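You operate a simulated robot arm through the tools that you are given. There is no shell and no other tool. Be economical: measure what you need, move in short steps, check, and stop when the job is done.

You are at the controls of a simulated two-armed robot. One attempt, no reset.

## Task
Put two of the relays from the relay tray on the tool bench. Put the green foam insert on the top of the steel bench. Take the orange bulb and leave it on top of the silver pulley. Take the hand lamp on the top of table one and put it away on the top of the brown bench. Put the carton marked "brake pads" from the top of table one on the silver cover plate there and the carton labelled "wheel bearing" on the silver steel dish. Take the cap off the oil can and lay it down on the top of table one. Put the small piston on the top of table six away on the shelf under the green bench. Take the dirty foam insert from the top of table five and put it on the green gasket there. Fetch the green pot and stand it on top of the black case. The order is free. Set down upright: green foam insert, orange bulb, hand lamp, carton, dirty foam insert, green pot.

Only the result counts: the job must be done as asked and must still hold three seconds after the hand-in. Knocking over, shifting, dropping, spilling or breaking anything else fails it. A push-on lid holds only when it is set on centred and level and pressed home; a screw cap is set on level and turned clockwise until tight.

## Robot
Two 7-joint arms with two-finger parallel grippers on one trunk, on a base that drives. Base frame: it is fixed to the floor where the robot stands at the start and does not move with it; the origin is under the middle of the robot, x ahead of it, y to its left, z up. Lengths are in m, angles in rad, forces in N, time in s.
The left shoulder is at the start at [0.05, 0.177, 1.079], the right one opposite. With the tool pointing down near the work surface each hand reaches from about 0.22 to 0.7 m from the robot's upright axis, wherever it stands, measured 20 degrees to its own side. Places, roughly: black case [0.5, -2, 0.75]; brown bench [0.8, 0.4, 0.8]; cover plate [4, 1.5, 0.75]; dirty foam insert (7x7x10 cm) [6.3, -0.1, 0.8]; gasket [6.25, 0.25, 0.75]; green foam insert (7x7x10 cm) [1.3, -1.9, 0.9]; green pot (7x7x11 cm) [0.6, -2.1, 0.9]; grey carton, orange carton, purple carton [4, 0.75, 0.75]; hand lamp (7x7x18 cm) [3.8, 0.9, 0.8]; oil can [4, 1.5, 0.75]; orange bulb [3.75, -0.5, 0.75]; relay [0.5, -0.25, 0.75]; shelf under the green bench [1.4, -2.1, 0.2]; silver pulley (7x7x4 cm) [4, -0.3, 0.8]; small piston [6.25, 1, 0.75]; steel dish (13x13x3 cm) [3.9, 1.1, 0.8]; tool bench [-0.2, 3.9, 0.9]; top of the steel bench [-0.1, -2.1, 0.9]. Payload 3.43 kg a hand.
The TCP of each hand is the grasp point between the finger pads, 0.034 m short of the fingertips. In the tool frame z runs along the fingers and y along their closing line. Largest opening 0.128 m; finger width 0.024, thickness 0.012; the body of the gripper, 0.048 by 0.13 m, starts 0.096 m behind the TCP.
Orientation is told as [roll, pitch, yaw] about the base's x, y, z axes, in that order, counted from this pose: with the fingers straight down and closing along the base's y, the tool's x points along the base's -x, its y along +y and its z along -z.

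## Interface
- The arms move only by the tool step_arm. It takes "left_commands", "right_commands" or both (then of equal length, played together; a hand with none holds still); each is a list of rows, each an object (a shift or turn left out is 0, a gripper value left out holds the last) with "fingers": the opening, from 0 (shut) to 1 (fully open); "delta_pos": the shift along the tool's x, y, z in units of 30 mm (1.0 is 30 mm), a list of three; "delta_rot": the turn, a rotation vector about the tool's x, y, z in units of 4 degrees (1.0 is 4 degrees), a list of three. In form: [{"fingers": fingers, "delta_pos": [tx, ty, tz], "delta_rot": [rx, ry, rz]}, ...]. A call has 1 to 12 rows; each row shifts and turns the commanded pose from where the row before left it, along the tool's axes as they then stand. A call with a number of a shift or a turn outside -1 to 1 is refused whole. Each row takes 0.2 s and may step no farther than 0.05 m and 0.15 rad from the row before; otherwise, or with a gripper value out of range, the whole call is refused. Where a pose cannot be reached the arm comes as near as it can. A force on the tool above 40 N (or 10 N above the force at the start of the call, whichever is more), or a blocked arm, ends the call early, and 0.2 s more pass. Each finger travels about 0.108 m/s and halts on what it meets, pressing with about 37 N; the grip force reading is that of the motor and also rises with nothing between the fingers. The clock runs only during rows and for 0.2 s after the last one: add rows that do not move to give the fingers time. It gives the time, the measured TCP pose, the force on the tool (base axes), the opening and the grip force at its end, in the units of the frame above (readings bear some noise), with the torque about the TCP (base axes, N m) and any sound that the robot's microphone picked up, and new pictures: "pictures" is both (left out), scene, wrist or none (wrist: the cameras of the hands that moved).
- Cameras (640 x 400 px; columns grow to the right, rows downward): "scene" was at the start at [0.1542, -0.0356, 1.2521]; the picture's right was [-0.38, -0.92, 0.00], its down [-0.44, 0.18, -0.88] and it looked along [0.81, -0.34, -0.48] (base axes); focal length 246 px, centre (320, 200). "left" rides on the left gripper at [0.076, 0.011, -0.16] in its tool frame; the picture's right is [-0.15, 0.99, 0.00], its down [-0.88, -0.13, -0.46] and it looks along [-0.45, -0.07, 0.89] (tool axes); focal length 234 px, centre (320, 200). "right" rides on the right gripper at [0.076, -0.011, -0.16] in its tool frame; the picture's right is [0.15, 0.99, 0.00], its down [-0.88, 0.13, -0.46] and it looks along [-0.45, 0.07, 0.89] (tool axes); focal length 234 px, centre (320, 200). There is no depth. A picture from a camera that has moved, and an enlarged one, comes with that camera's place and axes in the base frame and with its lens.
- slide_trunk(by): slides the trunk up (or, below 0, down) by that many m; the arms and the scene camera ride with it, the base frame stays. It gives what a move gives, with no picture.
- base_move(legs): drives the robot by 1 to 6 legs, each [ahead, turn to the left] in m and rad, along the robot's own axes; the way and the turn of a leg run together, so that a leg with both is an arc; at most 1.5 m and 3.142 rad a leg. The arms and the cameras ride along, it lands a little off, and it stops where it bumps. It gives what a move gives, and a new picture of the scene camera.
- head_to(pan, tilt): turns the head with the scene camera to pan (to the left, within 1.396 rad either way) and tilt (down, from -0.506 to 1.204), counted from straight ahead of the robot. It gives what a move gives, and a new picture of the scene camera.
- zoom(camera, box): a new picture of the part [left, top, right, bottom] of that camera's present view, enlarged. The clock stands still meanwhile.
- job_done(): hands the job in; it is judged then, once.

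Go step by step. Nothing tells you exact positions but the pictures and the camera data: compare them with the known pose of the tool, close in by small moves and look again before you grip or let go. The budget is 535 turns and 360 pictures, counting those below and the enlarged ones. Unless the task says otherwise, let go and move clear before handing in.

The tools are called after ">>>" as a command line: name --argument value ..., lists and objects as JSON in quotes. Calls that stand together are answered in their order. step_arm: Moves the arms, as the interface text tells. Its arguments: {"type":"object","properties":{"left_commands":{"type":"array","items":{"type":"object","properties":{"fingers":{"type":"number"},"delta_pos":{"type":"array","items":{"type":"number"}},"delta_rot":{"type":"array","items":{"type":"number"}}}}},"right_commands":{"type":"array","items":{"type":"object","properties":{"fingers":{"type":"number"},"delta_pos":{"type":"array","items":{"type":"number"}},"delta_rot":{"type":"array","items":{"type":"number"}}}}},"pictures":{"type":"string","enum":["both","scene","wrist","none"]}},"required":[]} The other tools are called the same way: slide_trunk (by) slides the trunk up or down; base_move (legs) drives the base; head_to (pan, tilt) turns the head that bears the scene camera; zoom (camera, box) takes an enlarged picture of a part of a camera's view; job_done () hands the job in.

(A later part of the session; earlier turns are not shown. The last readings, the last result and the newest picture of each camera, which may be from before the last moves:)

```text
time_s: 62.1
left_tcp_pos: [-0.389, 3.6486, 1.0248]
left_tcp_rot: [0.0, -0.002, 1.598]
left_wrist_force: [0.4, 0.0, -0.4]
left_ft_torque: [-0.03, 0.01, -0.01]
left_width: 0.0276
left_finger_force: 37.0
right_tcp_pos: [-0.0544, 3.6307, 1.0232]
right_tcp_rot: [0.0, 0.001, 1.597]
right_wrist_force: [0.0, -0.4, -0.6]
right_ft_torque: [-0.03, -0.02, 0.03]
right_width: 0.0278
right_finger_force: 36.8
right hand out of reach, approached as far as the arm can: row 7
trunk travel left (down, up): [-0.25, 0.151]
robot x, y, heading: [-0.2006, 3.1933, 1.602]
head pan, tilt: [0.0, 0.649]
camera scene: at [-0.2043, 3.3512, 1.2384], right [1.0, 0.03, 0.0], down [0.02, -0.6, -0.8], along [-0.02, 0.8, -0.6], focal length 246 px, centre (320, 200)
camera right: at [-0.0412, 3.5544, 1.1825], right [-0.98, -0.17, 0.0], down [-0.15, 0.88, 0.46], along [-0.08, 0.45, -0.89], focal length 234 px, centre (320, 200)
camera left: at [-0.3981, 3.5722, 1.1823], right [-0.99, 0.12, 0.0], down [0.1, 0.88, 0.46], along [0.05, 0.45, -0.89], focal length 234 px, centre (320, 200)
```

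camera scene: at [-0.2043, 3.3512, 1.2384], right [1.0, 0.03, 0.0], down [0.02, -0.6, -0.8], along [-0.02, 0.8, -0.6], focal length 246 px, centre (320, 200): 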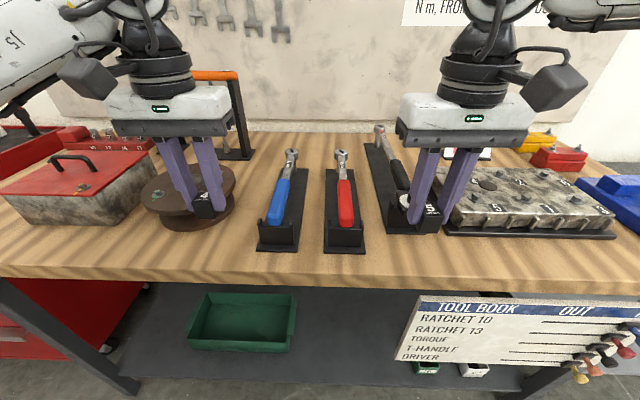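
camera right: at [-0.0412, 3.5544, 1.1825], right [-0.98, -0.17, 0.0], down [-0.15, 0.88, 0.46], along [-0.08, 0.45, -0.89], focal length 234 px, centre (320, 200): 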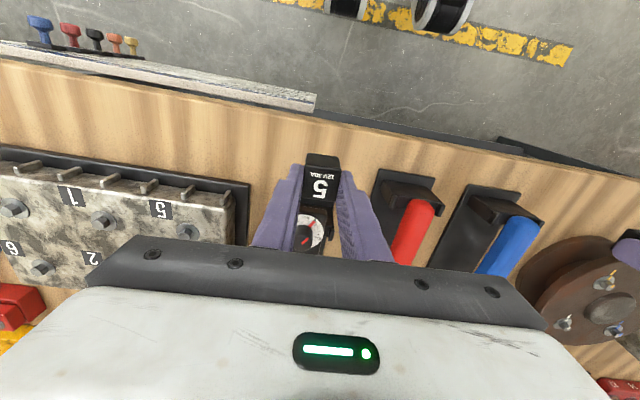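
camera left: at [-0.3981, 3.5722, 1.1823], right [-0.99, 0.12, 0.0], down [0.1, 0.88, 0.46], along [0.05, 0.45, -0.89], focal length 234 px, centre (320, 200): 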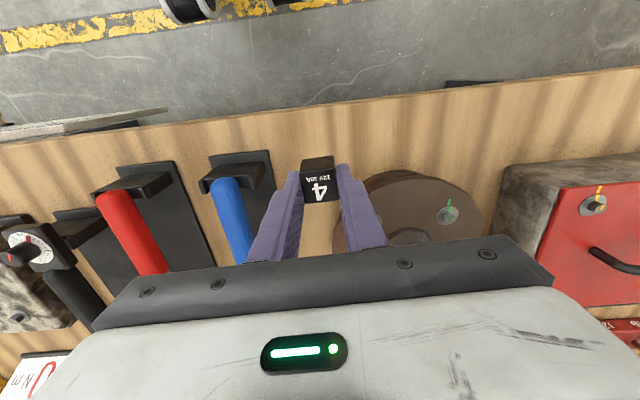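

>>> step_arm --left_commands '[{"delta_pos": [0.35, -0.2, 0.8]}, {"delta_pos": [0, 0, 0.8]}, {"delta_pos": [0, 0, 0.7]}, {"delta_pos": [0, 0, 0.15]}, {}]' --right_commands '[{"delta_pos": [0, 0, 0.8]}, {"delta_pos": [0, 0, 0.8]}, {"delta_pos": [0, 0, 0.7]}, {"delta_pos": [0, 0, 0.15]}, {}]'

```text
time_s: 63.4
left_tcp_pos: [-0.3831, 3.6382, 0.9507]
left_tcp_rot: [0.002, -0.003, 1.6]
left_wrist_force: [-0.1, 0.8, -1.1]
left_ft_torque: [-0.02, 0.0, 0.02]
left_width: 0.0279
left_finger_force: 36.9
right_tcp_pos: [-0.0535, 3.6313, 0.9499]
right_tcp_rot: [0.0, 0.0, 1.597]
right_wrist_force: [-0.2, -0.4, -0.2]
right_ft_torque: [-0.03, -0.04, 0.0]
right_width: 0.0279
right_finger_force: 37.2
trunk travel left (down, up): [-0.25, 0.151]
robot x, y, heading: [-0.2013, 3.1926, 1.601]
head pan, tilt: [0.0, 0.649]
camera scene: at [-0.2043, 3.3511, 1.2383], right [1.0, 0.03, 0.0], down [0.02, -0.6, -0.8], along [-0.02, 0.8, -0.6], focal length 246 px, centre (320, 200)
camera right: at [-0.0401, 3.5546, 1.1093], right [-0.98, -0.17, 0.0], down [-0.15, 0.88, 0.46], along [-0.08, 0.45, -0.89], focal length 234 px, centre (320, 200)
camera left: at [-0.3919, 3.562, 1.1087], right [-0.99, 0.12, 0.0], down [0.1, 0.88, 0.46], along [0.05, 0.45, -0.89], focal length 234 px, centre (320, 200)
```

scene: 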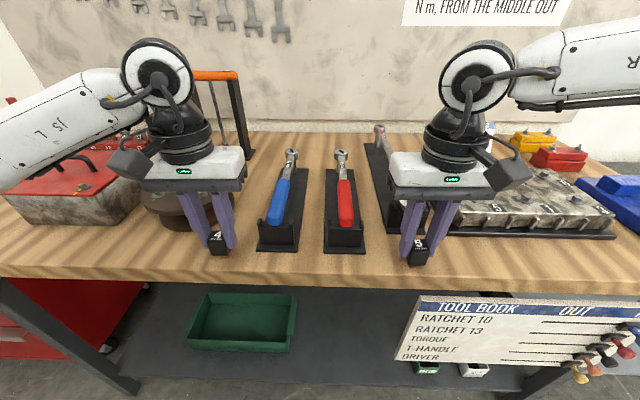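
right: 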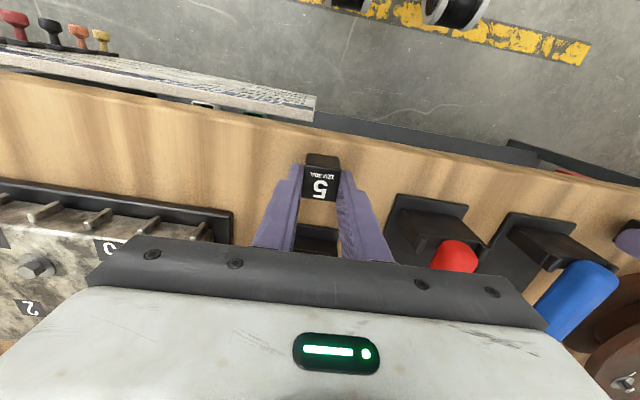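
left: 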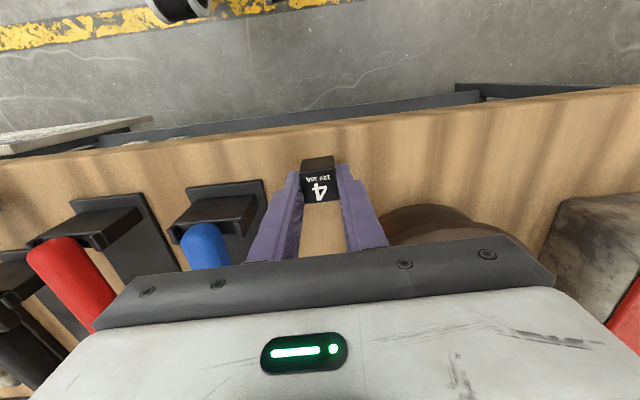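

>>> step_arm --left_commands '[{"delta_pos": [0, 0, 0.15]}, {"delta_pos": [0, 0, 0.15]}, {}]' --right_commands '[{"delta_pos": [0, 0, 0.15]}, {"delta_pos": [0, 0, 0.15]}, {}]' --pictures "none"

>>> step_arm --left_commands '[{"delta_pos": [0, 0, 0.1]}, {"delta_pos": [0, 0, 0.1]}, {}]' --right_commands '[{"delta_pos": [0, 0, 0.1]}, {"delta_pos": [0, 0, 0.1]}, {}]' --pictures "none"

```text
time_s: 64.2
left_tcp_pos: [-0.3826, 3.6388, 0.9424]
left_tcp_rot: [-0.002, -0.002, 1.598]
left_wrist_force: [-0.5, -0.7, 5.4]
left_ft_torque: [-0.12, 0.02, 0.02]
left_width: 0.0279
left_finger_force: 36.8
right_tcp_pos: [-0.0543, 3.6313, 0.9408]
right_tcp_rot: [-0.001, -0.002, 1.598]
right_wrist_force: [-0.1, -0.4, 0.1]
right_ft_torque: [0.01, 0.0, 0.03]
right_width: 0.0279
right_finger_force: 36.4
trunk travel left (down, up): [-0.25, 0.151]
robot x, y, heading: [-0.1973, 3.1937, 1.6]
head pan, tilt: [0.0, 0.649]
```

```text
time_s: 65.0
left_tcp_pos: [-0.3826, 3.6377, 0.9409]
left_tcp_rot: [-0.004, -0.013, 1.601]
left_wrist_force: [-2.9, 6.6, 33.0]
left_ft_torque: [0.03, 0.18, -0.01]
left_width: 0.0279
left_finger_force: 37.1
right_tcp_pos: [-0.0546, 3.6302, 0.9404]
right_tcp_rot: [0.003, -0.013, 1.595]
right_wrist_force: [3.8, 4.3, 33.4]
right_ft_torque: [-0.05, -0.21, 0.05]
right_width: 0.028
right_finger_force: 37.3
trunk travel left (down, up): [-0.25, 0.151]
robot x, y, heading: [-0.1994, 3.1971, 1.606]
head pan, tilt: [0.0, 0.649]
```

Both relays rest on the bench. I'll relieve the pressure, open a little, and rise.

>>> step_arm --left_commands '[{"delta_pos": [0, 0, -0.15]}, {"fingers": 0.36}, {}, {"delta_pos": [0, 0, -0.5]}, {"delta_pos": [0, 0, -1]}, {"delta_pos": [0, 0, -1]}, {"delta_pos": [0, 0, -1]}, {"delta_pos": [0, 0, -1]}, {}]' --right_commands '[{"delta_pos": [0, 0, -0.15]}, {"fingers": 0.36}, {}, {"delta_pos": [0, 0, -0.5]}, {"delta_pos": [0, 0, -1]}, {"delta_pos": [0, 0, -1]}, {"delta_pos": [0, 0, -1]}, {"delta_pos": [0, 0, -1]}, {}]'

```text
time_s: 67.0
left_tcp_pos: [-0.382, 3.6397, 1.0754]
left_tcp_rot: [0.0, 0.0, 1.598]
left_wrist_force: [-0.6, -0.3, -0.4]
left_ft_torque: [-0.02, -0.04, 0.02]
left_width: 0.0461
left_finger_force: 0.0
right_tcp_pos: [-0.0517, 3.6313, 1.0754]
right_tcp_rot: [-0.001, 0.001, 1.597]
right_wrist_force: [0.1, 0.0, 0.4]
right_ft_torque: [0.02, 0.02, -0.02]
right_width: 0.046
right_finger_force: 0.0
trunk travel left (down, up): [-0.25, 0.151]
robot x, y, heading: [-0.198, 3.1951, 1.601]
head pan, tilt: [0.0, 0.649]
camera scene: at [-0.2043, 3.3512, 1.2383], right [1.0, 0.03, 0.0], down [0.02, -0.6, -0.8], along [-0.02, 0.8, -0.6], focal length 246 px, centre (320, 200)
camera right: at [-0.0403, 3.5548, 1.2343], right [-0.98, -0.17, 0.0], down [-0.15, 0.88, 0.46], along [-0.08, 0.45, -0.89], focal length 234 px, centre (320, 200)
camera left: at [-0.391, 3.5618, 1.2339], right [-0.99, 0.12, 0.0], down [0.11, 0.88, 0.46], along [0.05, 0.45, -0.89], focal length 234 px, centre (320, 200)
```

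scene: 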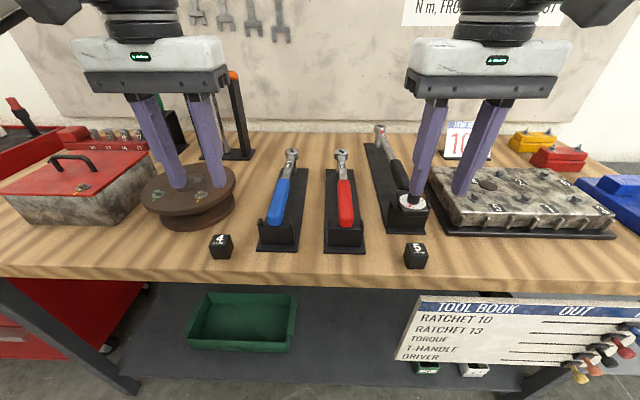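
right: 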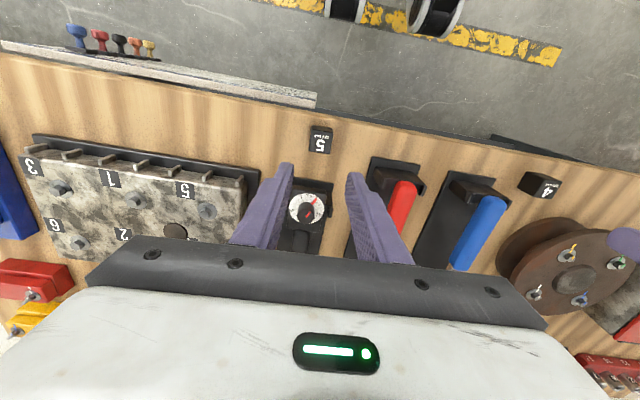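
left: 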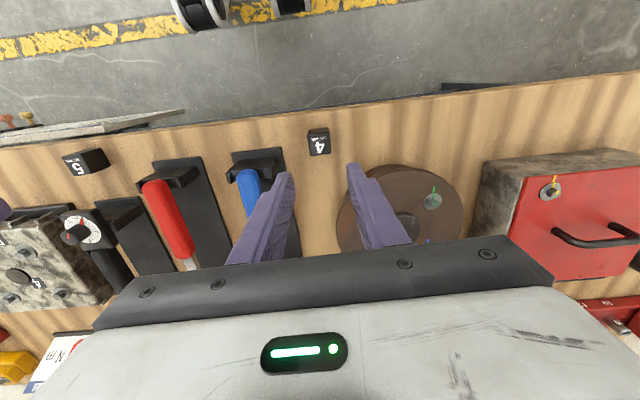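

Both relays are down and standing freely. I retract the arms, back off, and look across the room toward table one.

>>> step_arm --left_commands '[{"delta_pos": [0.78, 0.6, 0]}, {"delta_pos": [0.78, 0.6, 0]}, {"delta_pos": [0.78, 0.6, 0]}, {"delta_pos": [0.78, 0.6, 0]}, {"delta_pos": [0.78, 0.6, 0]}, {"delta_pos": [0.78, 0.6, 0]}]' --right_commands '[{"delta_pos": [0.78, -0.93, 0]}, {"delta_pos": [0.78, -0.93, 0]}, {"delta_pos": [0.78, -0.93, 0]}, {"delta_pos": [0.78, -0.93, 0]}, {"delta_pos": [0.78, -0.93, 0]}, {"delta_pos": [0.78, -0.93, 0]}]' --pictures "none"

>>> head_to --pan 0 --tilt 0.25

>>> base_move --legs '[[-0.6, 0], [0, -2.0]]'

```text
time_s: 68.3
left_tcp_pos: [-0.4863, 3.4933, 1.0753]
left_tcp_rot: [0.001, -0.001, 1.599]
left_wrist_force: [0.2, 0.1, -1.4]
left_ft_torque: [0.01, -0.01, -0.02]
left_width: 0.0461
left_finger_force: 0.1
right_tcp_pos: [0.1184, 3.4959, 1.0733]
right_tcp_rot: [0.0, -0.002, 1.598]
right_wrist_force: [-1.4, 0.0, -0.1]
right_ft_torque: [0.01, 0.03, 0.01]
right_width: 0.0462
right_finger_force: 0.0
trunk travel left (down, up): [-0.25, 0.151]
robot x, y, heading: [-0.1971, 3.1952, 1.592]
head pan, tilt: [0.0, 0.649]
```

```text
time_s: 69.2
left_tcp_pos: [-0.4853, 3.4957, 1.074]
left_tcp_rot: [-0.002, -0.001, 1.598]
left_wrist_force: [0.4, 0.1, 0.0]
left_ft_torque: [0.01, -0.02, -0.01]
left_width: 0.0463
left_finger_force: 0.0
right_tcp_pos: [0.1182, 3.4967, 1.0747]
right_tcp_rot: [0.0, 0.0, 1.598]
right_wrist_force: [-0.7, -0.4, 0.1]
right_ft_torque: [-0.01, 0.02, 0.01]
right_width: 0.0461
right_finger_force: 0.0
trunk travel left (down, up): [-0.25, 0.151]
robot x, y, heading: [-0.1993, 3.1957, 1.593]
head pan, tilt: [0.0, 0.25]
camera scene: at [-0.2045, 3.3577, 1.2748], right [1.0, 0.03, 0.0], down [0.01, -0.25, -0.97], along [-0.03, 0.97, -0.25], focal length 246 px, centre (320, 200)
```

scene: 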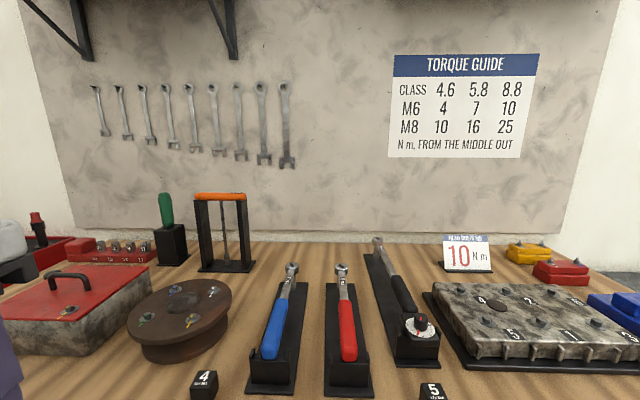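

```text
time_s: 77.3
left_tcp_pos: [0.209, 2.7433, 1.0757]
left_tcp_rot: [0.0, -0.001, -0.389]
left_wrist_force: [-0.3, -0.7, -0.3]
left_ft_torque: [0.01, -0.01, -0.03]
left_width: 0.0463
left_finger_force: 0.1
right_tcp_pos: [-0.0351, 2.1892, 1.0747]
right_tcp_rot: [0.001, 0.001, -0.388]
right_wrist_force: [-0.5, 0.3, -0.2]
right_ft_torque: [0.0, 0.01, 0.01]
right_width: 0.0462
right_finger_force: 0.1
trunk travel left (down, up): [-0.25, 0.151]
robot x, y, heading: [-0.1828, 2.6004, -0.388]
head pan, tilt: [0.0, 0.25]
camera scene: at [-0.0309, 2.539, 1.2748], right [-0.38, -0.93, 0.0], down [-0.23, 0.09, -0.97], along [0.9, -0.36, -0.25], focal length 246 px, centre (320, 200)
```

scene: 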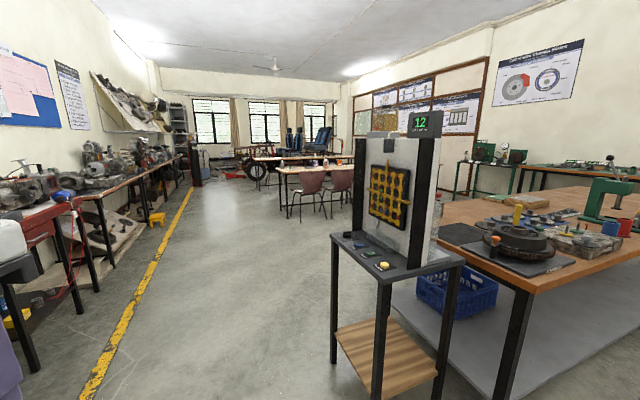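

A stand sits ahead right; I'll pass it on the left via the open corridor, then look at table one.

>>> base_move --legs '[[0, 0.49], [1.5, 0], [0, -0.54], [1.2, 0]]'

```text
time_s: 93.4
left_tcp_pos: [2.7953, 2.3458, 1.0736]
left_tcp_rot: [0.0, 0.001, -0.453]
left_wrist_force: [0.4, -0.5, 0.3]
left_ft_torque: [0.0, 0.02, 0.04]
left_width: 0.0463
left_finger_force: 0.0
right_tcp_pos: [2.5166, 1.8102, 1.0747]
right_tcp_rot: [0.001, 0.0, -0.455]
right_wrist_force: [0.4, -0.8, -0.1]
right_ft_torque: [0.02, 0.02, 0.0]
right_width: 0.0461
right_finger_force: 0.0
trunk travel left (down, up): [-0.25, 0.151]
robot x, y, heading: [2.3967, 2.229, -0.452]
head pan, tilt: [0.0, 0.25]
camera scene: at [2.5441, 2.1578, 1.2748], right [-0.44, -0.9, 0.0], down [-0.22, 0.11, -0.97], along [0.87, -0.42, -0.25], focal length 246 px, centre (320, 200)
```

scene: 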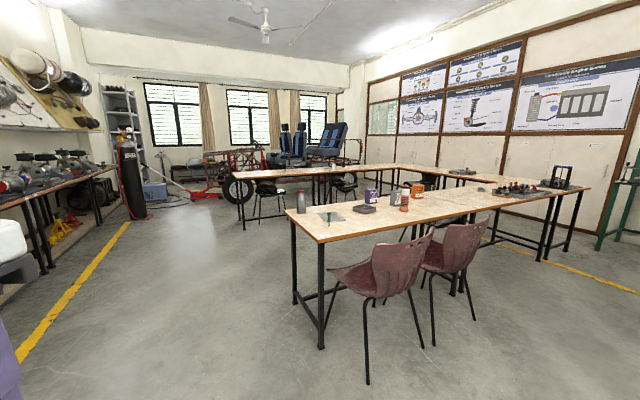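

>>> zoom --camera "scene" --box '[280, 160, 600, 300]'

```text
2.00 times, centred on (440, 230) of scene
camera zoom: at [2.5441, 2.1578, 1.2748], right [-0.44, -0.9, 0.0], down [-0.22, 0.11, -0.97], along [0.87, -0.42, -0.25], focal length 492 px, centre (80, 140)
```

zoom: 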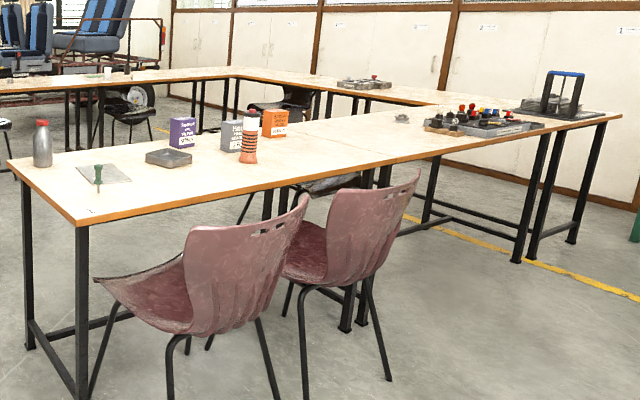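

Table one runs along y at x≈3.5–4.1 with chairs on the near side. I'll approach from the inner (far) side, so drive around the table's end and look in.

>>> base_move --legs '[[0, 0.57], [1.4, 0], [0.9, 0], [0, -1.5]]'

```text
time_s: 109.9
left_tcp_pos: [4.9979, 2.2419, 1.0745]
left_tcp_rot: [-0.001, -0.001, -1.402]
left_wrist_force: [0.5, -0.5, -1.3]
left_ft_torque: [0.0, 0.0, -0.01]
left_width: 0.046
left_finger_force: 0.0
right_tcp_pos: [4.4009, 2.1554, 1.0746]
right_tcp_rot: [0.0, 0.0, -1.404]
right_wrist_force: [0.0, -0.9, -0.8]
right_ft_torque: [0.03, -0.01, 0.0]
right_width: 0.0458
right_finger_force: 0.0
trunk travel left (down, up): [-0.25, 0.151]
robot x, y, heading: [4.6693, 2.4984, -1.398]
head pan, tilt: [0.0, 0.25]
camera scene: at [4.7002, 2.3367, 1.2748], right [-0.99, -0.17, 0.0], down [-0.04, 0.24, -0.97], along [0.16, -0.95, -0.25], focal length 246 px, centre (320, 200)
```

scene: 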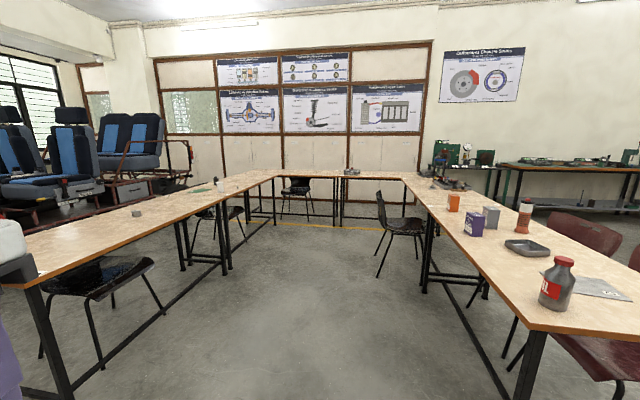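

>>> base_move --legs '[[0, -0.2], [1.2, 0], [0, -1.54]]'

>>> head_to --pan 0 --tilt 0.65

```text
time_s: 120.5
left_tcp_pos: [4.3278, 1.0221, 1.0747]
left_tcp_rot: [-0.003, -0.002, 3.136]
left_wrist_force: [0.0, 0.2, -0.7]
left_ft_torque: [-0.02, -0.01, 0.0]
left_width: 0.0458
left_finger_force: 0.0
right_tcp_pos: [4.3467, 1.6259, 1.0752]
right_tcp_rot: [-0.001, -0.001, 3.135]
right_wrist_force: [0.3, 0.4, -0.3]
right_ft_torque: [0.02, 0.0, 0.01]
right_width: 0.046
right_finger_force: 0.1
trunk travel left (down, up): [-0.25, 0.151]
robot x, y, heading: [4.6343, 1.2951, 3.141]
head pan, tilt: [0.0, 0.25]
camera scene: at [4.4727, 1.2977, 1.2748], right [0.01, 1.0, 0.0], down [0.25, 0.0, -0.97], along [-0.97, 0.01, -0.25], focal length 246 px, centre (320, 200)
```

scene: 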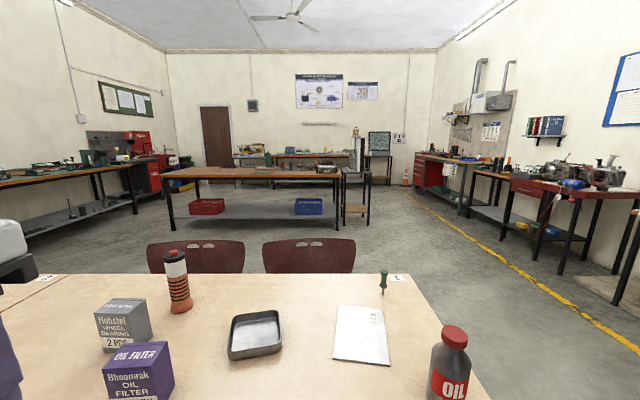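

```text
time_s: 121.4
left_tcp_pos: [4.3264, 1.0212, 1.075]
left_tcp_rot: [-0.001, -0.002, 3.138]
left_wrist_force: [0.2, -0.1, 0.4]
left_ft_torque: [0.02, -0.02, -0.01]
left_width: 0.0462
left_finger_force: 0.2
right_tcp_pos: [4.3469, 1.6243, 1.0753]
right_tcp_rot: [-0.001, 0.0, 3.135]
right_wrist_force: [-0.4, -0.1, 0.5]
right_ft_torque: [-0.01, 0.01, 0.0]
right_width: 0.0463
right_finger_force: 0.1
trunk travel left (down, up): [-0.25, 0.151]
robot x, y, heading: [4.6356, 1.2972, 3.139]
head pan, tilt: [0.0, 0.649]
camera scene: at [4.4793, 1.2976, 1.2384], right [0.01, 1.0, 0.0], down [0.6, 0.0, -0.8], along [-0.8, 0.0, -0.6], focal length 246 px, centre (320, 200)
```

scene: 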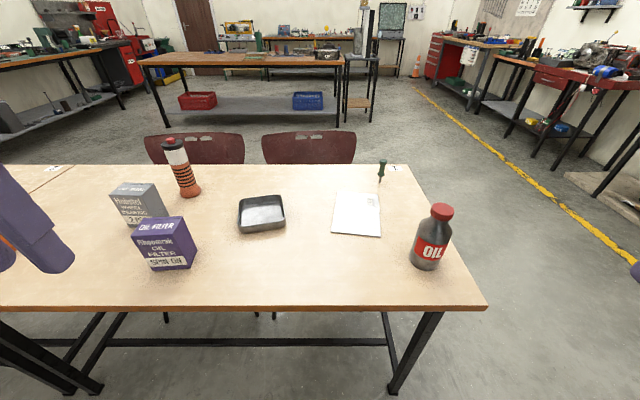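

Wheel bearing is the grey carton; dish, plate, oil can, purple carton and lamp are located. I'll reposition the base to y≈1.0, turned a little right so that the left arm reaches the cartons.

>>> base_move --legs '[[0, 1.388], [0.3, 0], [0, -1.64]]'

>>> head_to --pan 0.35 --tilt 0.65

```text
time_s: 130.9
left_tcp_pos: [4.2089, 0.8125, 1.0743]
left_tcp_rot: [-0.001, -0.001, 2.875]
left_wrist_force: [-0.1, -0.8, -0.6]
left_ft_torque: [-0.03, -0.01, -0.03]
left_width: 0.0461
left_finger_force: 0.0
right_tcp_pos: [4.3825, 1.3906, 1.0742]
right_tcp_rot: [-0.001, 0.001, 2.875]
right_wrist_force: [0.5, 0.4, -0.1]
right_ft_torque: [-0.02, 0.04, 0.02]
right_width: 0.046
right_finger_force: 0.0
trunk travel left (down, up): [-0.25, 0.151]
robot x, y, heading: [4.58, 1.001, 2.878]
head pan, tilt: [0.0, 0.649]
camera scene: at [4.4277, 1.041, 1.2383], right [0.26, 0.97, 0.0], down [0.58, -0.16, -0.8], along [-0.77, 0.21, -0.6], focal length 246 px, centre (320, 200)
```

scene: 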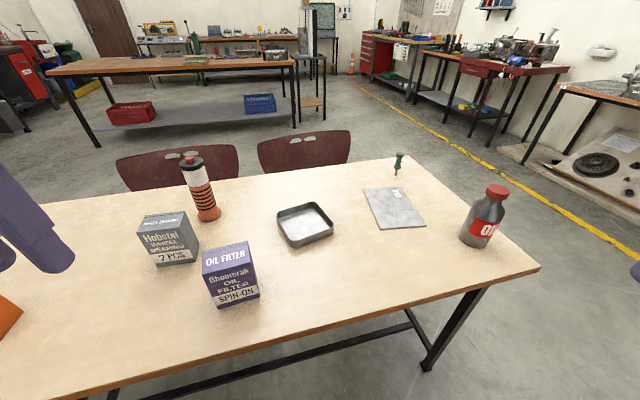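

```text
time_s: 131.7
left_tcp_pos: [4.2093, 0.8136, 1.0747]
left_tcp_rot: [-0.002, -0.002, 2.874]
left_wrist_force: [0.4, 0.6, 0.4]
left_ft_torque: [0.04, -0.04, -0.02]
left_width: 0.046
left_finger_force: 0.1
right_tcp_pos: [4.3825, 1.3908, 1.0734]
right_tcp_rot: [-0.003, 0.0, 2.876]
right_wrist_force: [-0.7, 0.3, 0.5]
right_ft_torque: [-0.01, -0.02, 0.03]
right_width: 0.0462
right_finger_force: 0.1
trunk travel left (down, up): [-0.25, 0.151]
robot x, y, heading: [4.5743, 1.0029, 2.877]
head pan, tilt: [0.351, 0.649]
camera scene: at [4.425, 1.0108, 1.2383], right [-0.09, 1.0, 0.0], down [0.6, 0.05, -0.8], along [-0.79, -0.07, -0.6], focal length 246 px, centre (320, 200)
```

scene: 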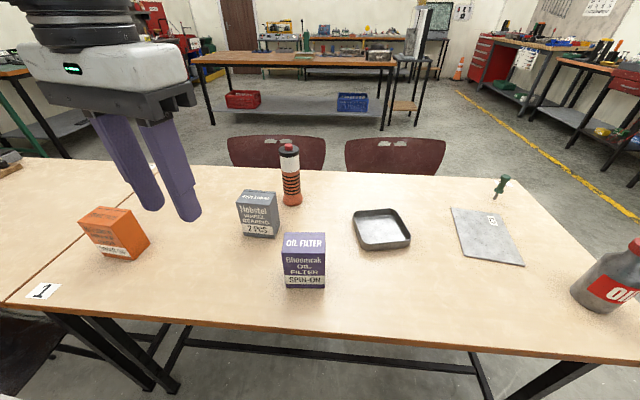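

>>> step_arm --left_commands '[{"fingers": 1.0, "delta_pos": [-0.93, 0.32, 0.3]}, {"delta_pos": [-0.93, 0.32, 0.3]}, {"delta_pos": [-0.93, 0.32, 0.3]}, {"delta_pos": [-0.93, 0.32, 0.3]}, {"delta_pos": [-0.93, 0.32, 0.3]}, {"delta_pos": [-0.93, 0.32, 0]}, {"delta_pos": [-0.93, 0.32, 0]}, {"delta_pos": [-0.93, 0.32, 0]}, {"delta_pos": [-0.93, 0.32, 0]}, {}]' --pictures "both"

```text
time_s: 133.9
left_tcp_pos: [3.9445, 0.7935, 1.0294]
left_tcp_rot: [-0.001, 0.0, 2.877]
left_wrist_force: [0.9, 0.1, -0.3]
left_ft_torque: [-0.01, 0.01, 0.01]
left_width: 0.1282
left_finger_force: 0.2
right_tcp_pos: [4.3836, 1.3918, 1.0758]
right_tcp_rot: [-0.002, 0.0, 2.874]
right_wrist_force: [-0.3, 0.5, -0.5]
right_ft_torque: [0.01, 0.0, 0.0]
right_width: 0.0462
right_finger_force: 0.0
trunk travel left (down, up): [-0.25, 0.151]
robot x, y, heading: [4.5786, 1.0037, 2.874]
head pan, tilt: [0.351, 0.649]
camera scene: at [4.425, 1.0107, 1.2384], right [-0.09, 1.0, 0.0], down [0.6, 0.05, -0.8], along [-0.79, -0.07, -0.6], focal length 246 px, centre (320, 200)
camera left: at [4.0145, 0.7636, 1.1886], right [-0.4, -0.92, 0.0], down [-0.82, 0.36, 0.46], along [-0.42, 0.18, -0.89], focal length 234 px, centre (320, 200)
```

scene: 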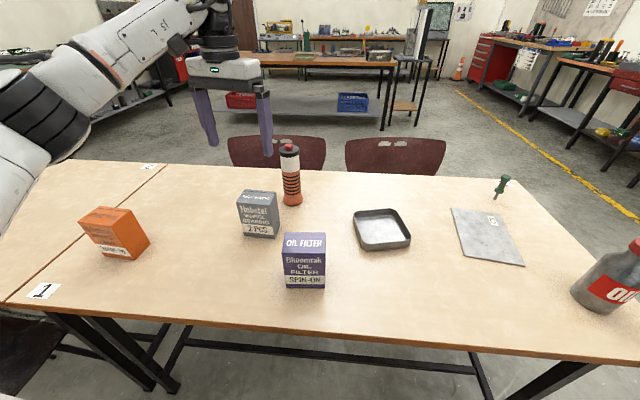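
left: 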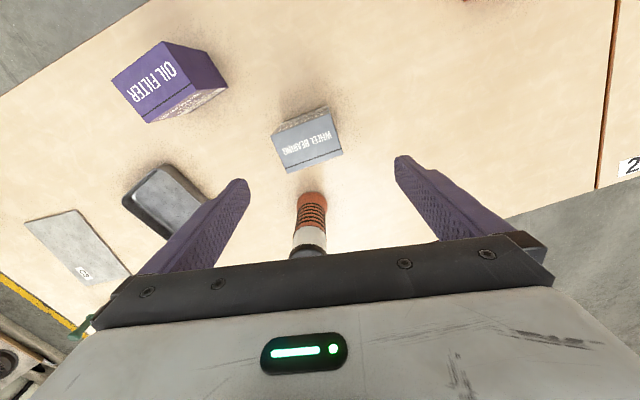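

>>> zoom --camera "left" --box '[240, 80, 400, 180]'

```text
4.00 times, centred on (320, 130) of left
camera zoom: at [4.0145, 0.7636, 1.1886], right [-0.4, -0.92, 0.0], down [-0.82, 0.36, 0.46], along [-0.42, 0.18, -0.89], focal length 937 px, centre (320, 480)
```

zoom: 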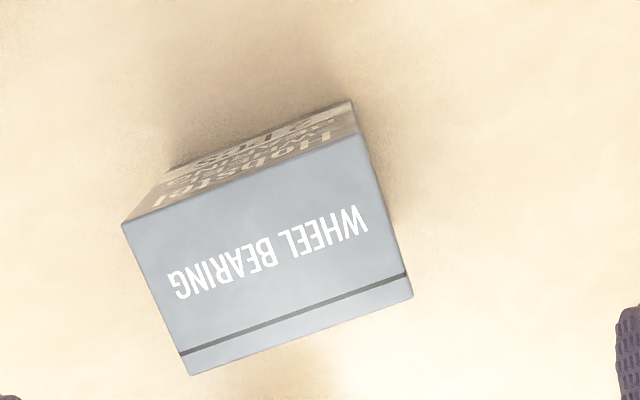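

The grey "wheel bearing" carton measures about 0.086×0.058 m, centred at (3.947, 0.811), top z≈0.862. I align the yaw and lower over it.

>>> step_arm --left_commands '[{"delta_rot": [0, 0, -0.91]}, {"delta_rot": [0, 0, -0.91]}, {"delta_rot": [0, 0, -0.91]}, {"delta_pos": [0.04, -0.59, 0]}, {"delta_pos": [0, 0, 0.9]}, {"delta_pos": [0, 0, 0.9]}, {"delta_pos": [0, 0, 0.9]}, {"delta_pos": [0, 0, 0.9]}, {}]' --pictures "wrist"

```text
time_s: 135.9
left_tcp_pos: [3.9468, 0.8139, 0.9212]
left_tcp_rot: [-0.002, 0.0, 3.069]
left_wrist_force: [0.1, -0.2, -0.8]
left_ft_torque: [-0.01, 0.01, 0.01]
left_width: 0.128
left_finger_force: 0.1
right_tcp_pos: [4.3832, 1.3927, 1.073]
right_tcp_rot: [-0.002, 0.0, 2.873]
right_wrist_force: [0.8, 0.4, -0.8]
right_ft_torque: [-0.01, 0.0, 0.01]
right_width: 0.0461
right_finger_force: 0.0
trunk travel left (down, up): [-0.25, 0.151]
robot x, y, heading: [4.5754, 1.0018, 2.877]
head pan, tilt: [0.351, 0.649]
camera left: at [4.0215, 0.7957, 1.0806], right [-0.22, -0.98, 0.0], down [-0.87, 0.19, 0.46], along [-0.45, 0.1, -0.89], focal length 234 px, centre (320, 200)
```

left: 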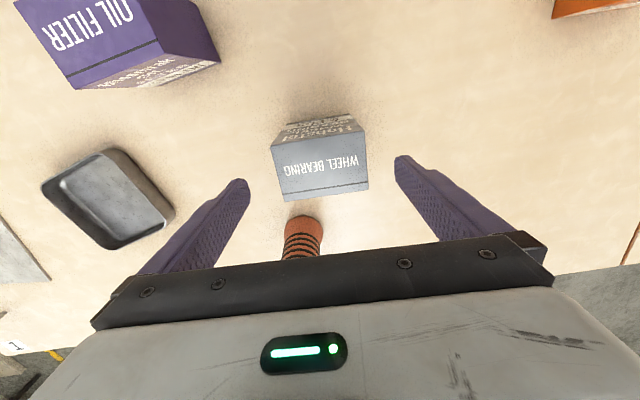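

>>> step_arm --left_commands '[{"delta_pos": [0, 0, 0.7]}, {"delta_pos": [0, 0, 0.7]}, {"delta_pos": [0, 0, 0.65]}, {}, {"fingers": 0.55}, {}, {}]' --pictures "wrist"

```text
time_s: 137.5
left_tcp_pos: [3.9465, 0.8122, 0.8609]
left_tcp_rot: [-0.002, -0.004, 3.068]
left_wrist_force: [-1.2, -1.8, 0.0]
left_ft_torque: [0.04, 0.11, 0.08]
left_width: 0.0848
left_finger_force: 37.4
right_tcp_pos: [4.3831, 1.3904, 1.0743]
right_tcp_rot: [-0.002, 0.0, 2.874]
right_wrist_force: [0.6, -0.3, -0.7]
right_ft_torque: [-0.01, 0.03, -0.02]
right_width: 0.046
right_finger_force: 0.1
trunk travel left (down, up): [-0.25, 0.151]
robot x, y, heading: [4.5773, 1.0016, 2.875]
head pan, tilt: [0.351, 0.649]
camera left: at [4.0218, 0.7952, 1.0191], right [-0.22, -0.98, 0.0], down [-0.87, 0.19, 0.46], along [-0.45, 0.1, -0.89], focal length 234 px, centre (320, 200)
```

left: 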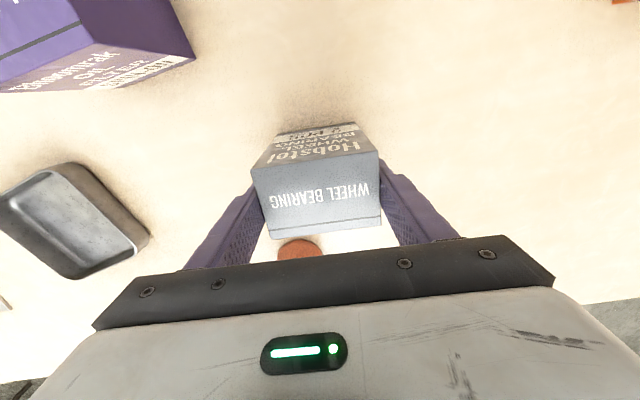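

>>> step_arm --left_commands '[{"delta_pos": [0, 0, -0.5]}, {"delta_pos": [0, 0, -0.95]}, {"delta_pos": [0, 0, -0.95]}, {"delta_pos": [0, 0, -0.95]}, {"delta_pos": [0, 0, -0.95]}, {"delta_pos": [0, 0, -0.95]}, {"delta_pos": [0, 0, -0.95]}, {"delta_pos": [0.9, 0, -0.95]}, {"delta_pos": [0.9, 0, 0]}, {}]' --pictures "none"

>>> base_move --legs '[[0, -0.43]]'

```text
time_s: 139.7
left_tcp_pos: [3.9995, 0.8093, 1.0739]
left_tcp_rot: [-0.001, -0.001, 3.069]
left_wrist_force: [0.2, -0.1, -4.8]
left_ft_torque: [-0.02, 0.01, 0.0]
left_width: 0.0846
left_finger_force: 36.8
right_tcp_pos: [4.3835, 1.392, 1.0747]
right_tcp_rot: [-0.001, 0.0, 2.873]
right_wrist_force: [-0.5, 0.3, -0.3]
right_ft_torque: [0.01, -0.01, 0.03]
right_width: 0.046
right_finger_force: 0.0
trunk travel left (down, up): [-0.25, 0.151]
robot x, y, heading: [4.5775, 1.0052, 2.878]
head pan, tilt: [0.351, 0.649]
```

```text
time_s: 141.4
left_tcp_pos: [3.9748, 1.0694, 1.0743]
left_tcp_rot: [-0.002, -0.001, 2.636]
left_wrist_force: [-0.4, -0.5, -4.5]
left_ft_torque: [-0.01, 0.04, -0.01]
left_width: 0.0847
left_finger_force: 37.1
right_tcp_pos: [4.564, 1.4383, 1.0739]
right_tcp_rot: [0.0, 0.001, 2.443]
right_wrist_force: [-0.1, 0.3, -0.2]
right_ft_torque: [-0.01, -0.01, 0.01]
right_width: 0.0459
right_finger_force: 0.0
trunk travel left (down, up): [-0.25, 0.151]
robot x, y, heading: [4.5778, 1.0011, 2.445]
head pan, tilt: [0.351, 0.649]
camera scene: at [4.4434, 1.0745, 1.2383], right [0.34, 0.94, 0.0], down [0.57, -0.2, -0.8], along [-0.75, 0.27, -0.6], focal length 246 px, centre (320, 200)
```

scene: 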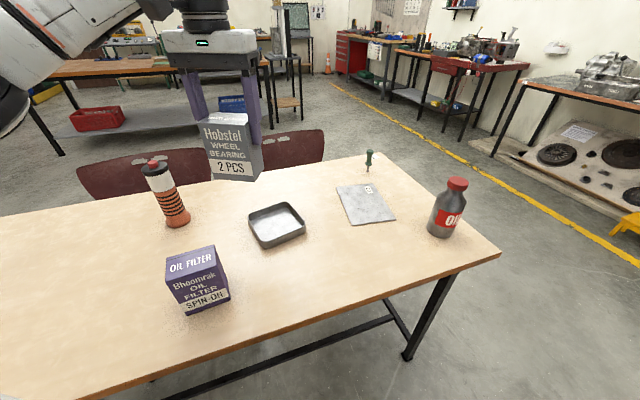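

>>> step_arm --left_commands '[{"delta_rot": [0, 0, -0.89]}, {"delta_rot": [0, 0, -0.89]}, {"delta_rot": [0, 0, -0.89]}, {"delta_rot": [0, 0, -0.89]}, {"delta_rot": [0, 0, -0.89]}, {"delta_rot": [0, 0, -0.89]}, {"delta_rot": [0, 0, -0.89]}, {"delta_rot": [0, 0, -0.89]}, {"delta_pos": [-0.23, -0.95, 0.9]}, {"delta_pos": [-0.23, -0.95, 0.9]}, {"delta_pos": [0, 0, 0.9]}, {}]'

```text
time_s: 144.0
left_tcp_pos: [3.9611, 1.1277, 0.9928]
left_tcp_rot: [-0.002, 0.001, 3.132]
left_wrist_force: [0.0, 0.2, -4.3]
left_ft_torque: [0.0, -0.01, 0.04]
left_width: 0.0848
left_finger_force: 37.4
right_tcp_pos: [4.5642, 1.4385, 1.0746]
right_tcp_rot: [-0.002, 0.0, 2.444]
right_wrist_force: [-1.0, 0.1, 0.0]
right_ft_torque: [0.0, 0.05, 0.01]
right_width: 0.0463
right_finger_force: 0.0
trunk travel left (down, up): [-0.25, 0.151]
robot x, y, heading: [4.5783, 0.9946, 2.443]
head pan, tilt: [0.351, 0.649]
camera scene: at [4.4433, 1.0743, 1.2383], right [0.34, 0.94, 0.0], down [0.57, -0.2, -0.8], along [-0.75, 0.27, -0.6], focal length 246 px, centre (320, 200)
camera left: at [4.0372, 1.1144, 1.1514], right [-0.15, -0.99, 0.0], down [-0.88, 0.14, 0.46], along [-0.45, 0.07, -0.89], focal length 234 px, centre (320, 200)
```

scene: 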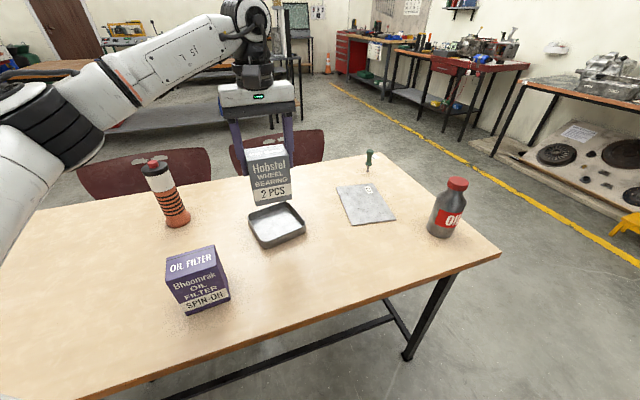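
left: 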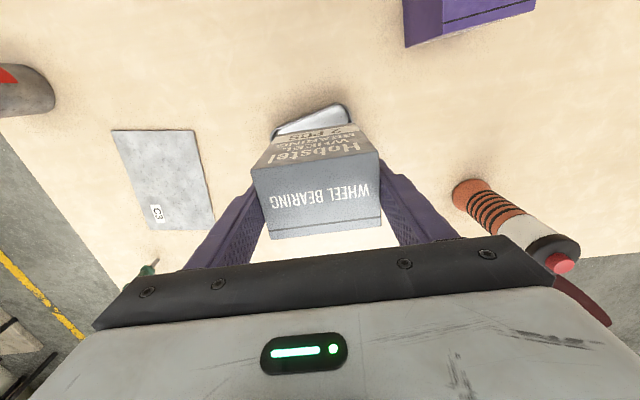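

Wrist and scene views agree if the table is at z≈0.755 and the dish rim at ≈0.783, so the dish is centred at (3.93, 1.132). I shift over it and lower partially.

>>> step_arm --left_commands '[{"delta_pos": [-0.6, -0.1, 0], "delta_rot": [0, 0, -0.65]}, {"delta_pos": [-0.43, -0.05, 0], "delta_rot": [0, 0, -0.65]}, {"delta_pos": [0, 0, 0.9]}, {"delta_pos": [0, 0, 0.9]}, {"delta_pos": [0, 0, 0.9]}, {"delta_pos": [0, 0, 0.3]}, {}]'

```text
time_s: 145.6
left_tcp_pos: [3.9286, 1.1308, 0.9033]
left_tcp_rot: [-0.002, 0.0, -3.06]
left_wrist_force: [0.3, -0.3, -4.2]
left_ft_torque: [0.03, 0.01, -0.03]
left_width: 0.0848
left_finger_force: 37.0
right_tcp_pos: [4.5634, 1.4379, 1.0738]
right_tcp_rot: [-0.001, 0.001, 2.443]
right_wrist_force: [-0.1, -0.3, 0.2]
right_ft_torque: [-0.02, -0.01, 0.0]
right_width: 0.046
right_finger_force: 0.1
trunk travel left (down, up): [-0.25, 0.151]
robot x, y, heading: [4.5777, 1.0026, 2.444]
head pan, tilt: [0.351, 0.649]
camera scene: at [4.4432, 1.0742, 1.2383], right [0.34, 0.94, 0.0], down [0.57, -0.2, -0.8], along [-0.75, 0.27, -0.6], focal length 246 px, centre (320, 200)
camera left: at [4.006, 1.125, 1.0613], right [-0.06, -1.0, 0.0], down [-0.89, 0.06, 0.46], along [-0.45, 0.03, -0.89], focal length 234 px, centre (320, 200)
```

scene: 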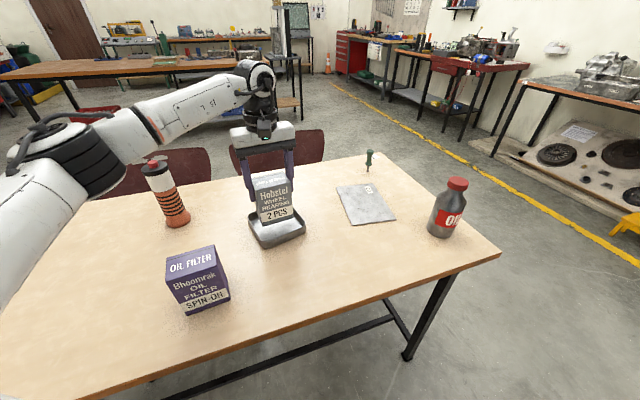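
left: 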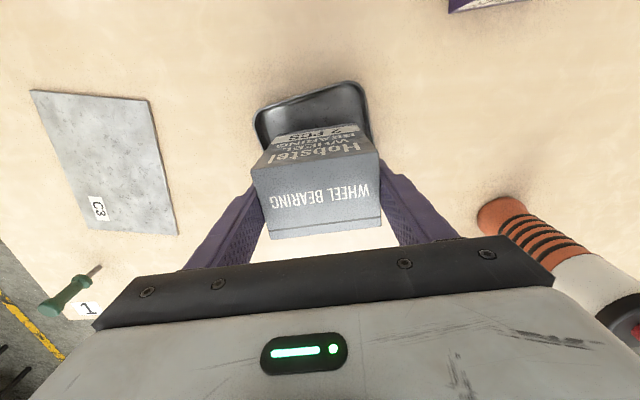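

>>> step_arm --left_commands '[{"delta_pos": [0, 0, 0.5]}, {"delta_pos": [0, 0, 0.4]}, {"delta_pos": [0, 0, 0.1]}, {}]' --pictures "none"

>>> step_arm --left_commands '[{"delta_pos": [0, 0, 0.1]}, {"delta_pos": [0, 0, 0.1]}, {}]' --pictures "none"

```text
time_s: 146.6
left_tcp_pos: [3.9294, 1.1304, 0.8734]
left_tcp_rot: [-0.003, -0.001, -3.057]
left_wrist_force: [-0.6, 0.0, -4.5]
left_ft_torque: [0.01, 0.02, 0.0]
left_width: 0.0846
left_finger_force: 37.2
right_tcp_pos: [4.5635, 1.4378, 1.0744]
right_tcp_rot: [-0.002, 0.0, 2.445]
right_wrist_force: [-0.2, -0.5, -0.7]
right_ft_torque: [0.01, 0.0, 0.02]
right_width: 0.0462
right_finger_force: 0.1
trunk travel left (down, up): [-0.25, 0.151]
robot x, y, heading: [4.5794, 0.9999, 2.444]
head pan, tilt: [0.351, 0.649]
```

```text
time_s: 147.4
left_tcp_pos: [3.9293, 1.1306, 0.8669]
left_tcp_rot: [-0.001, 0.0, -3.06]
left_wrist_force: [0.1, -0.2, -3.2]
left_ft_torque: [0.0, 0.01, -0.01]
left_width: 0.0845
left_finger_force: 37.1
right_tcp_pos: [4.5647, 1.439, 1.0742]
right_tcp_rot: [-0.003, 0.0, 2.443]
right_wrist_force: [-0.3, 1.0, 0.2]
right_ft_torque: [0.0, -0.01, -0.02]
right_width: 0.046
right_finger_force: 0.1
trunk travel left (down, up): [-0.25, 0.151]
robot x, y, heading: [4.5761, 1.0017, 2.446]
head pan, tilt: [0.351, 0.649]
```

>>> step_arm --left_commands '[{"delta_pos": [0, 0, 0.1]}, {}]' --pictures "none"

```text
time_s: 148.0
left_tcp_pos: [3.9296, 1.1295, 0.8649]
left_tcp_rot: [-0.001, -0.002, -3.058]
left_wrist_force: [0.8, -1.2, 0.2]
left_ft_torque: [-0.31, -0.02, 0.01]
left_width: 0.0846
left_finger_force: 37.3
right_tcp_pos: [4.5641, 1.4387, 1.0746]
right_tcp_rot: [-0.003, 0.001, 2.444]
right_wrist_force: [0.4, -0.5, -0.4]
right_ft_torque: [-0.02, -0.05, -0.02]
right_width: 0.0461
right_finger_force: 0.1
trunk travel left (down, up): [-0.25, 0.151]
robot x, y, heading: [4.5785, 0.9977, 2.442]
head pan, tilt: [0.351, 0.649]
```

It's touching the dish floor (weight gone). Release and rise.

>>> step_arm --left_commands '[{"delta_pos": [0, 0, 0.04]}, {"fingers": 0.9}, {}, {}, {"delta_pos": [0, 0, -0.5]}, {"delta_pos": [0, 0, -1]}, {"delta_pos": [0, 0, -1]}, {"delta_pos": [0, 0, -1]}, {"delta_pos": [0, 0, -1]}, {"delta_pos": [0, 0, -1]}, {"delta_pos": [0, 0, -1]}, {}]'

```text
time_s: 150.6
left_tcp_pos: [3.9291, 1.1303, 1.0592]
left_tcp_rot: [-0.002, -0.001, -3.06]
left_wrist_force: [0.3, -0.2, -0.6]
left_ft_torque: [-0.02, -0.04, 0.01]
left_width: 0.1154
left_finger_force: 0.1
right_tcp_pos: [4.5639, 1.4385, 1.0747]
right_tcp_rot: [-0.003, -0.001, 2.443]
right_wrist_force: [-0.5, 0.1, -0.6]
right_ft_torque: [-0.02, 0.02, -0.04]
right_width: 0.0463
right_finger_force: 0.1
trunk travel left (down, up): [-0.25, 0.151]
robot x, y, heading: [4.5773, 0.9966, 2.442]
head pan, tilt: [0.351, 0.649]
camera scene: at [4.4434, 1.0741, 1.2383], right [0.34, 0.94, 0.0], down [0.57, -0.2, -0.8], along [-0.75, 0.27, -0.6], focal length 246 px, centre (320, 200)
camera left: at [4.0057, 1.1242, 1.2168], right [-0.06, -1.0, 0.0], down [-0.89, 0.06, 0.46], along [-0.45, 0.03, -0.89], focal length 234 px, centre (320, 200)
```

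scene: 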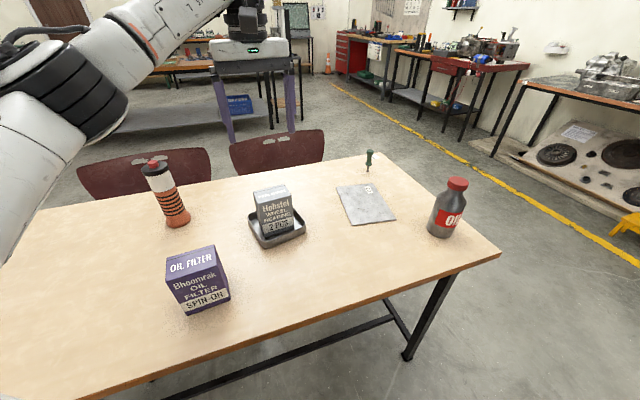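
left: 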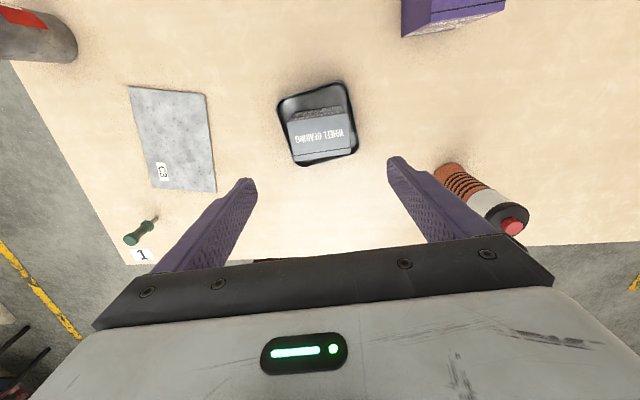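

Wheel-bearing carton sits in the dish. Next the orange carton: retract the left hand and move the base to y≈0.85.

>>> step_arm --left_commands '[{"delta_pos": [0.843, 0.838, 0]}, {"delta_pos": [0.843, 0.838, 0]}, {"delta_pos": [0.843, 0.838, 0]}, {"delta_pos": [0.843, 0.838, 0]}, {"delta_pos": [0.843, 0.838, 0]}, {"delta_pos": [0.843, 0.838, 0]}, {"delta_pos": [0.843, 0.838, 0]}, {}]' --pictures "none"

>>> base_move --legs '[[0, 2.27], [0.15, 0], [0, -1.57]]'

```text
time_s: 152.4
left_tcp_pos: [4.1205, 0.9693, 1.0582]
left_tcp_rot: [-0.002, 0.001, -3.061]
left_wrist_force: [-0.3, -0.3, 0.2]
left_ft_torque: [0.01, -0.03, 0.01]
left_width: 0.115
left_finger_force: 0.2
right_tcp_pos: [4.5638, 1.4378, 1.0746]
right_tcp_rot: [-0.002, 0.002, 2.442]
right_wrist_force: [0.2, 0.5, -0.6]
right_ft_torque: [0.0, -0.01, 0.02]
right_width: 0.0461
right_finger_force: 0.1
trunk travel left (down, up): [-0.25, 0.151]
robot x, y, heading: [4.5807, 1.0014, 2.448]
head pan, tilt: [0.351, 0.649]
```

```text
time_s: 162.9
left_tcp_pos: [4.2592, 0.522, 1.0582]
left_tcp_rot: [-0.002, -0.001, -2.332]
left_wrist_force: [-0.1, 0.1, 0.8]
left_ft_torque: [-0.02, 0.01, -0.03]
left_width: 0.1151
left_finger_force: 0.1
right_tcp_pos: [4.2766, 1.1686, 1.0743]
right_tcp_rot: [-0.002, -0.001, -3.111]
right_wrist_force: [0.8, 0.1, -1.0]
right_ft_torque: [-0.03, -0.02, 0.0]
right_width: 0.0461
right_finger_force: 0.0
trunk travel left (down, up): [-0.25, 0.151]
robot x, y, heading: [4.5799, 0.854, -3.112]
head pan, tilt: [0.351, 0.649]
camera scene: at [4.4295, 0.8162, 1.2384], right [-0.37, 0.93, 0.0], down [0.56, 0.23, -0.8], along [-0.74, -0.3, -0.6], focal length 246 px, centre (320, 200)
```

scene: 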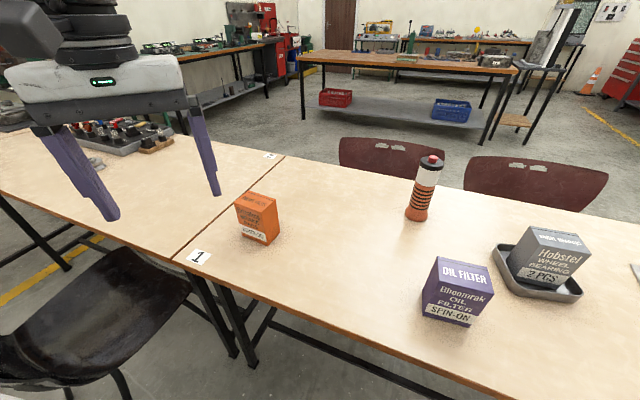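

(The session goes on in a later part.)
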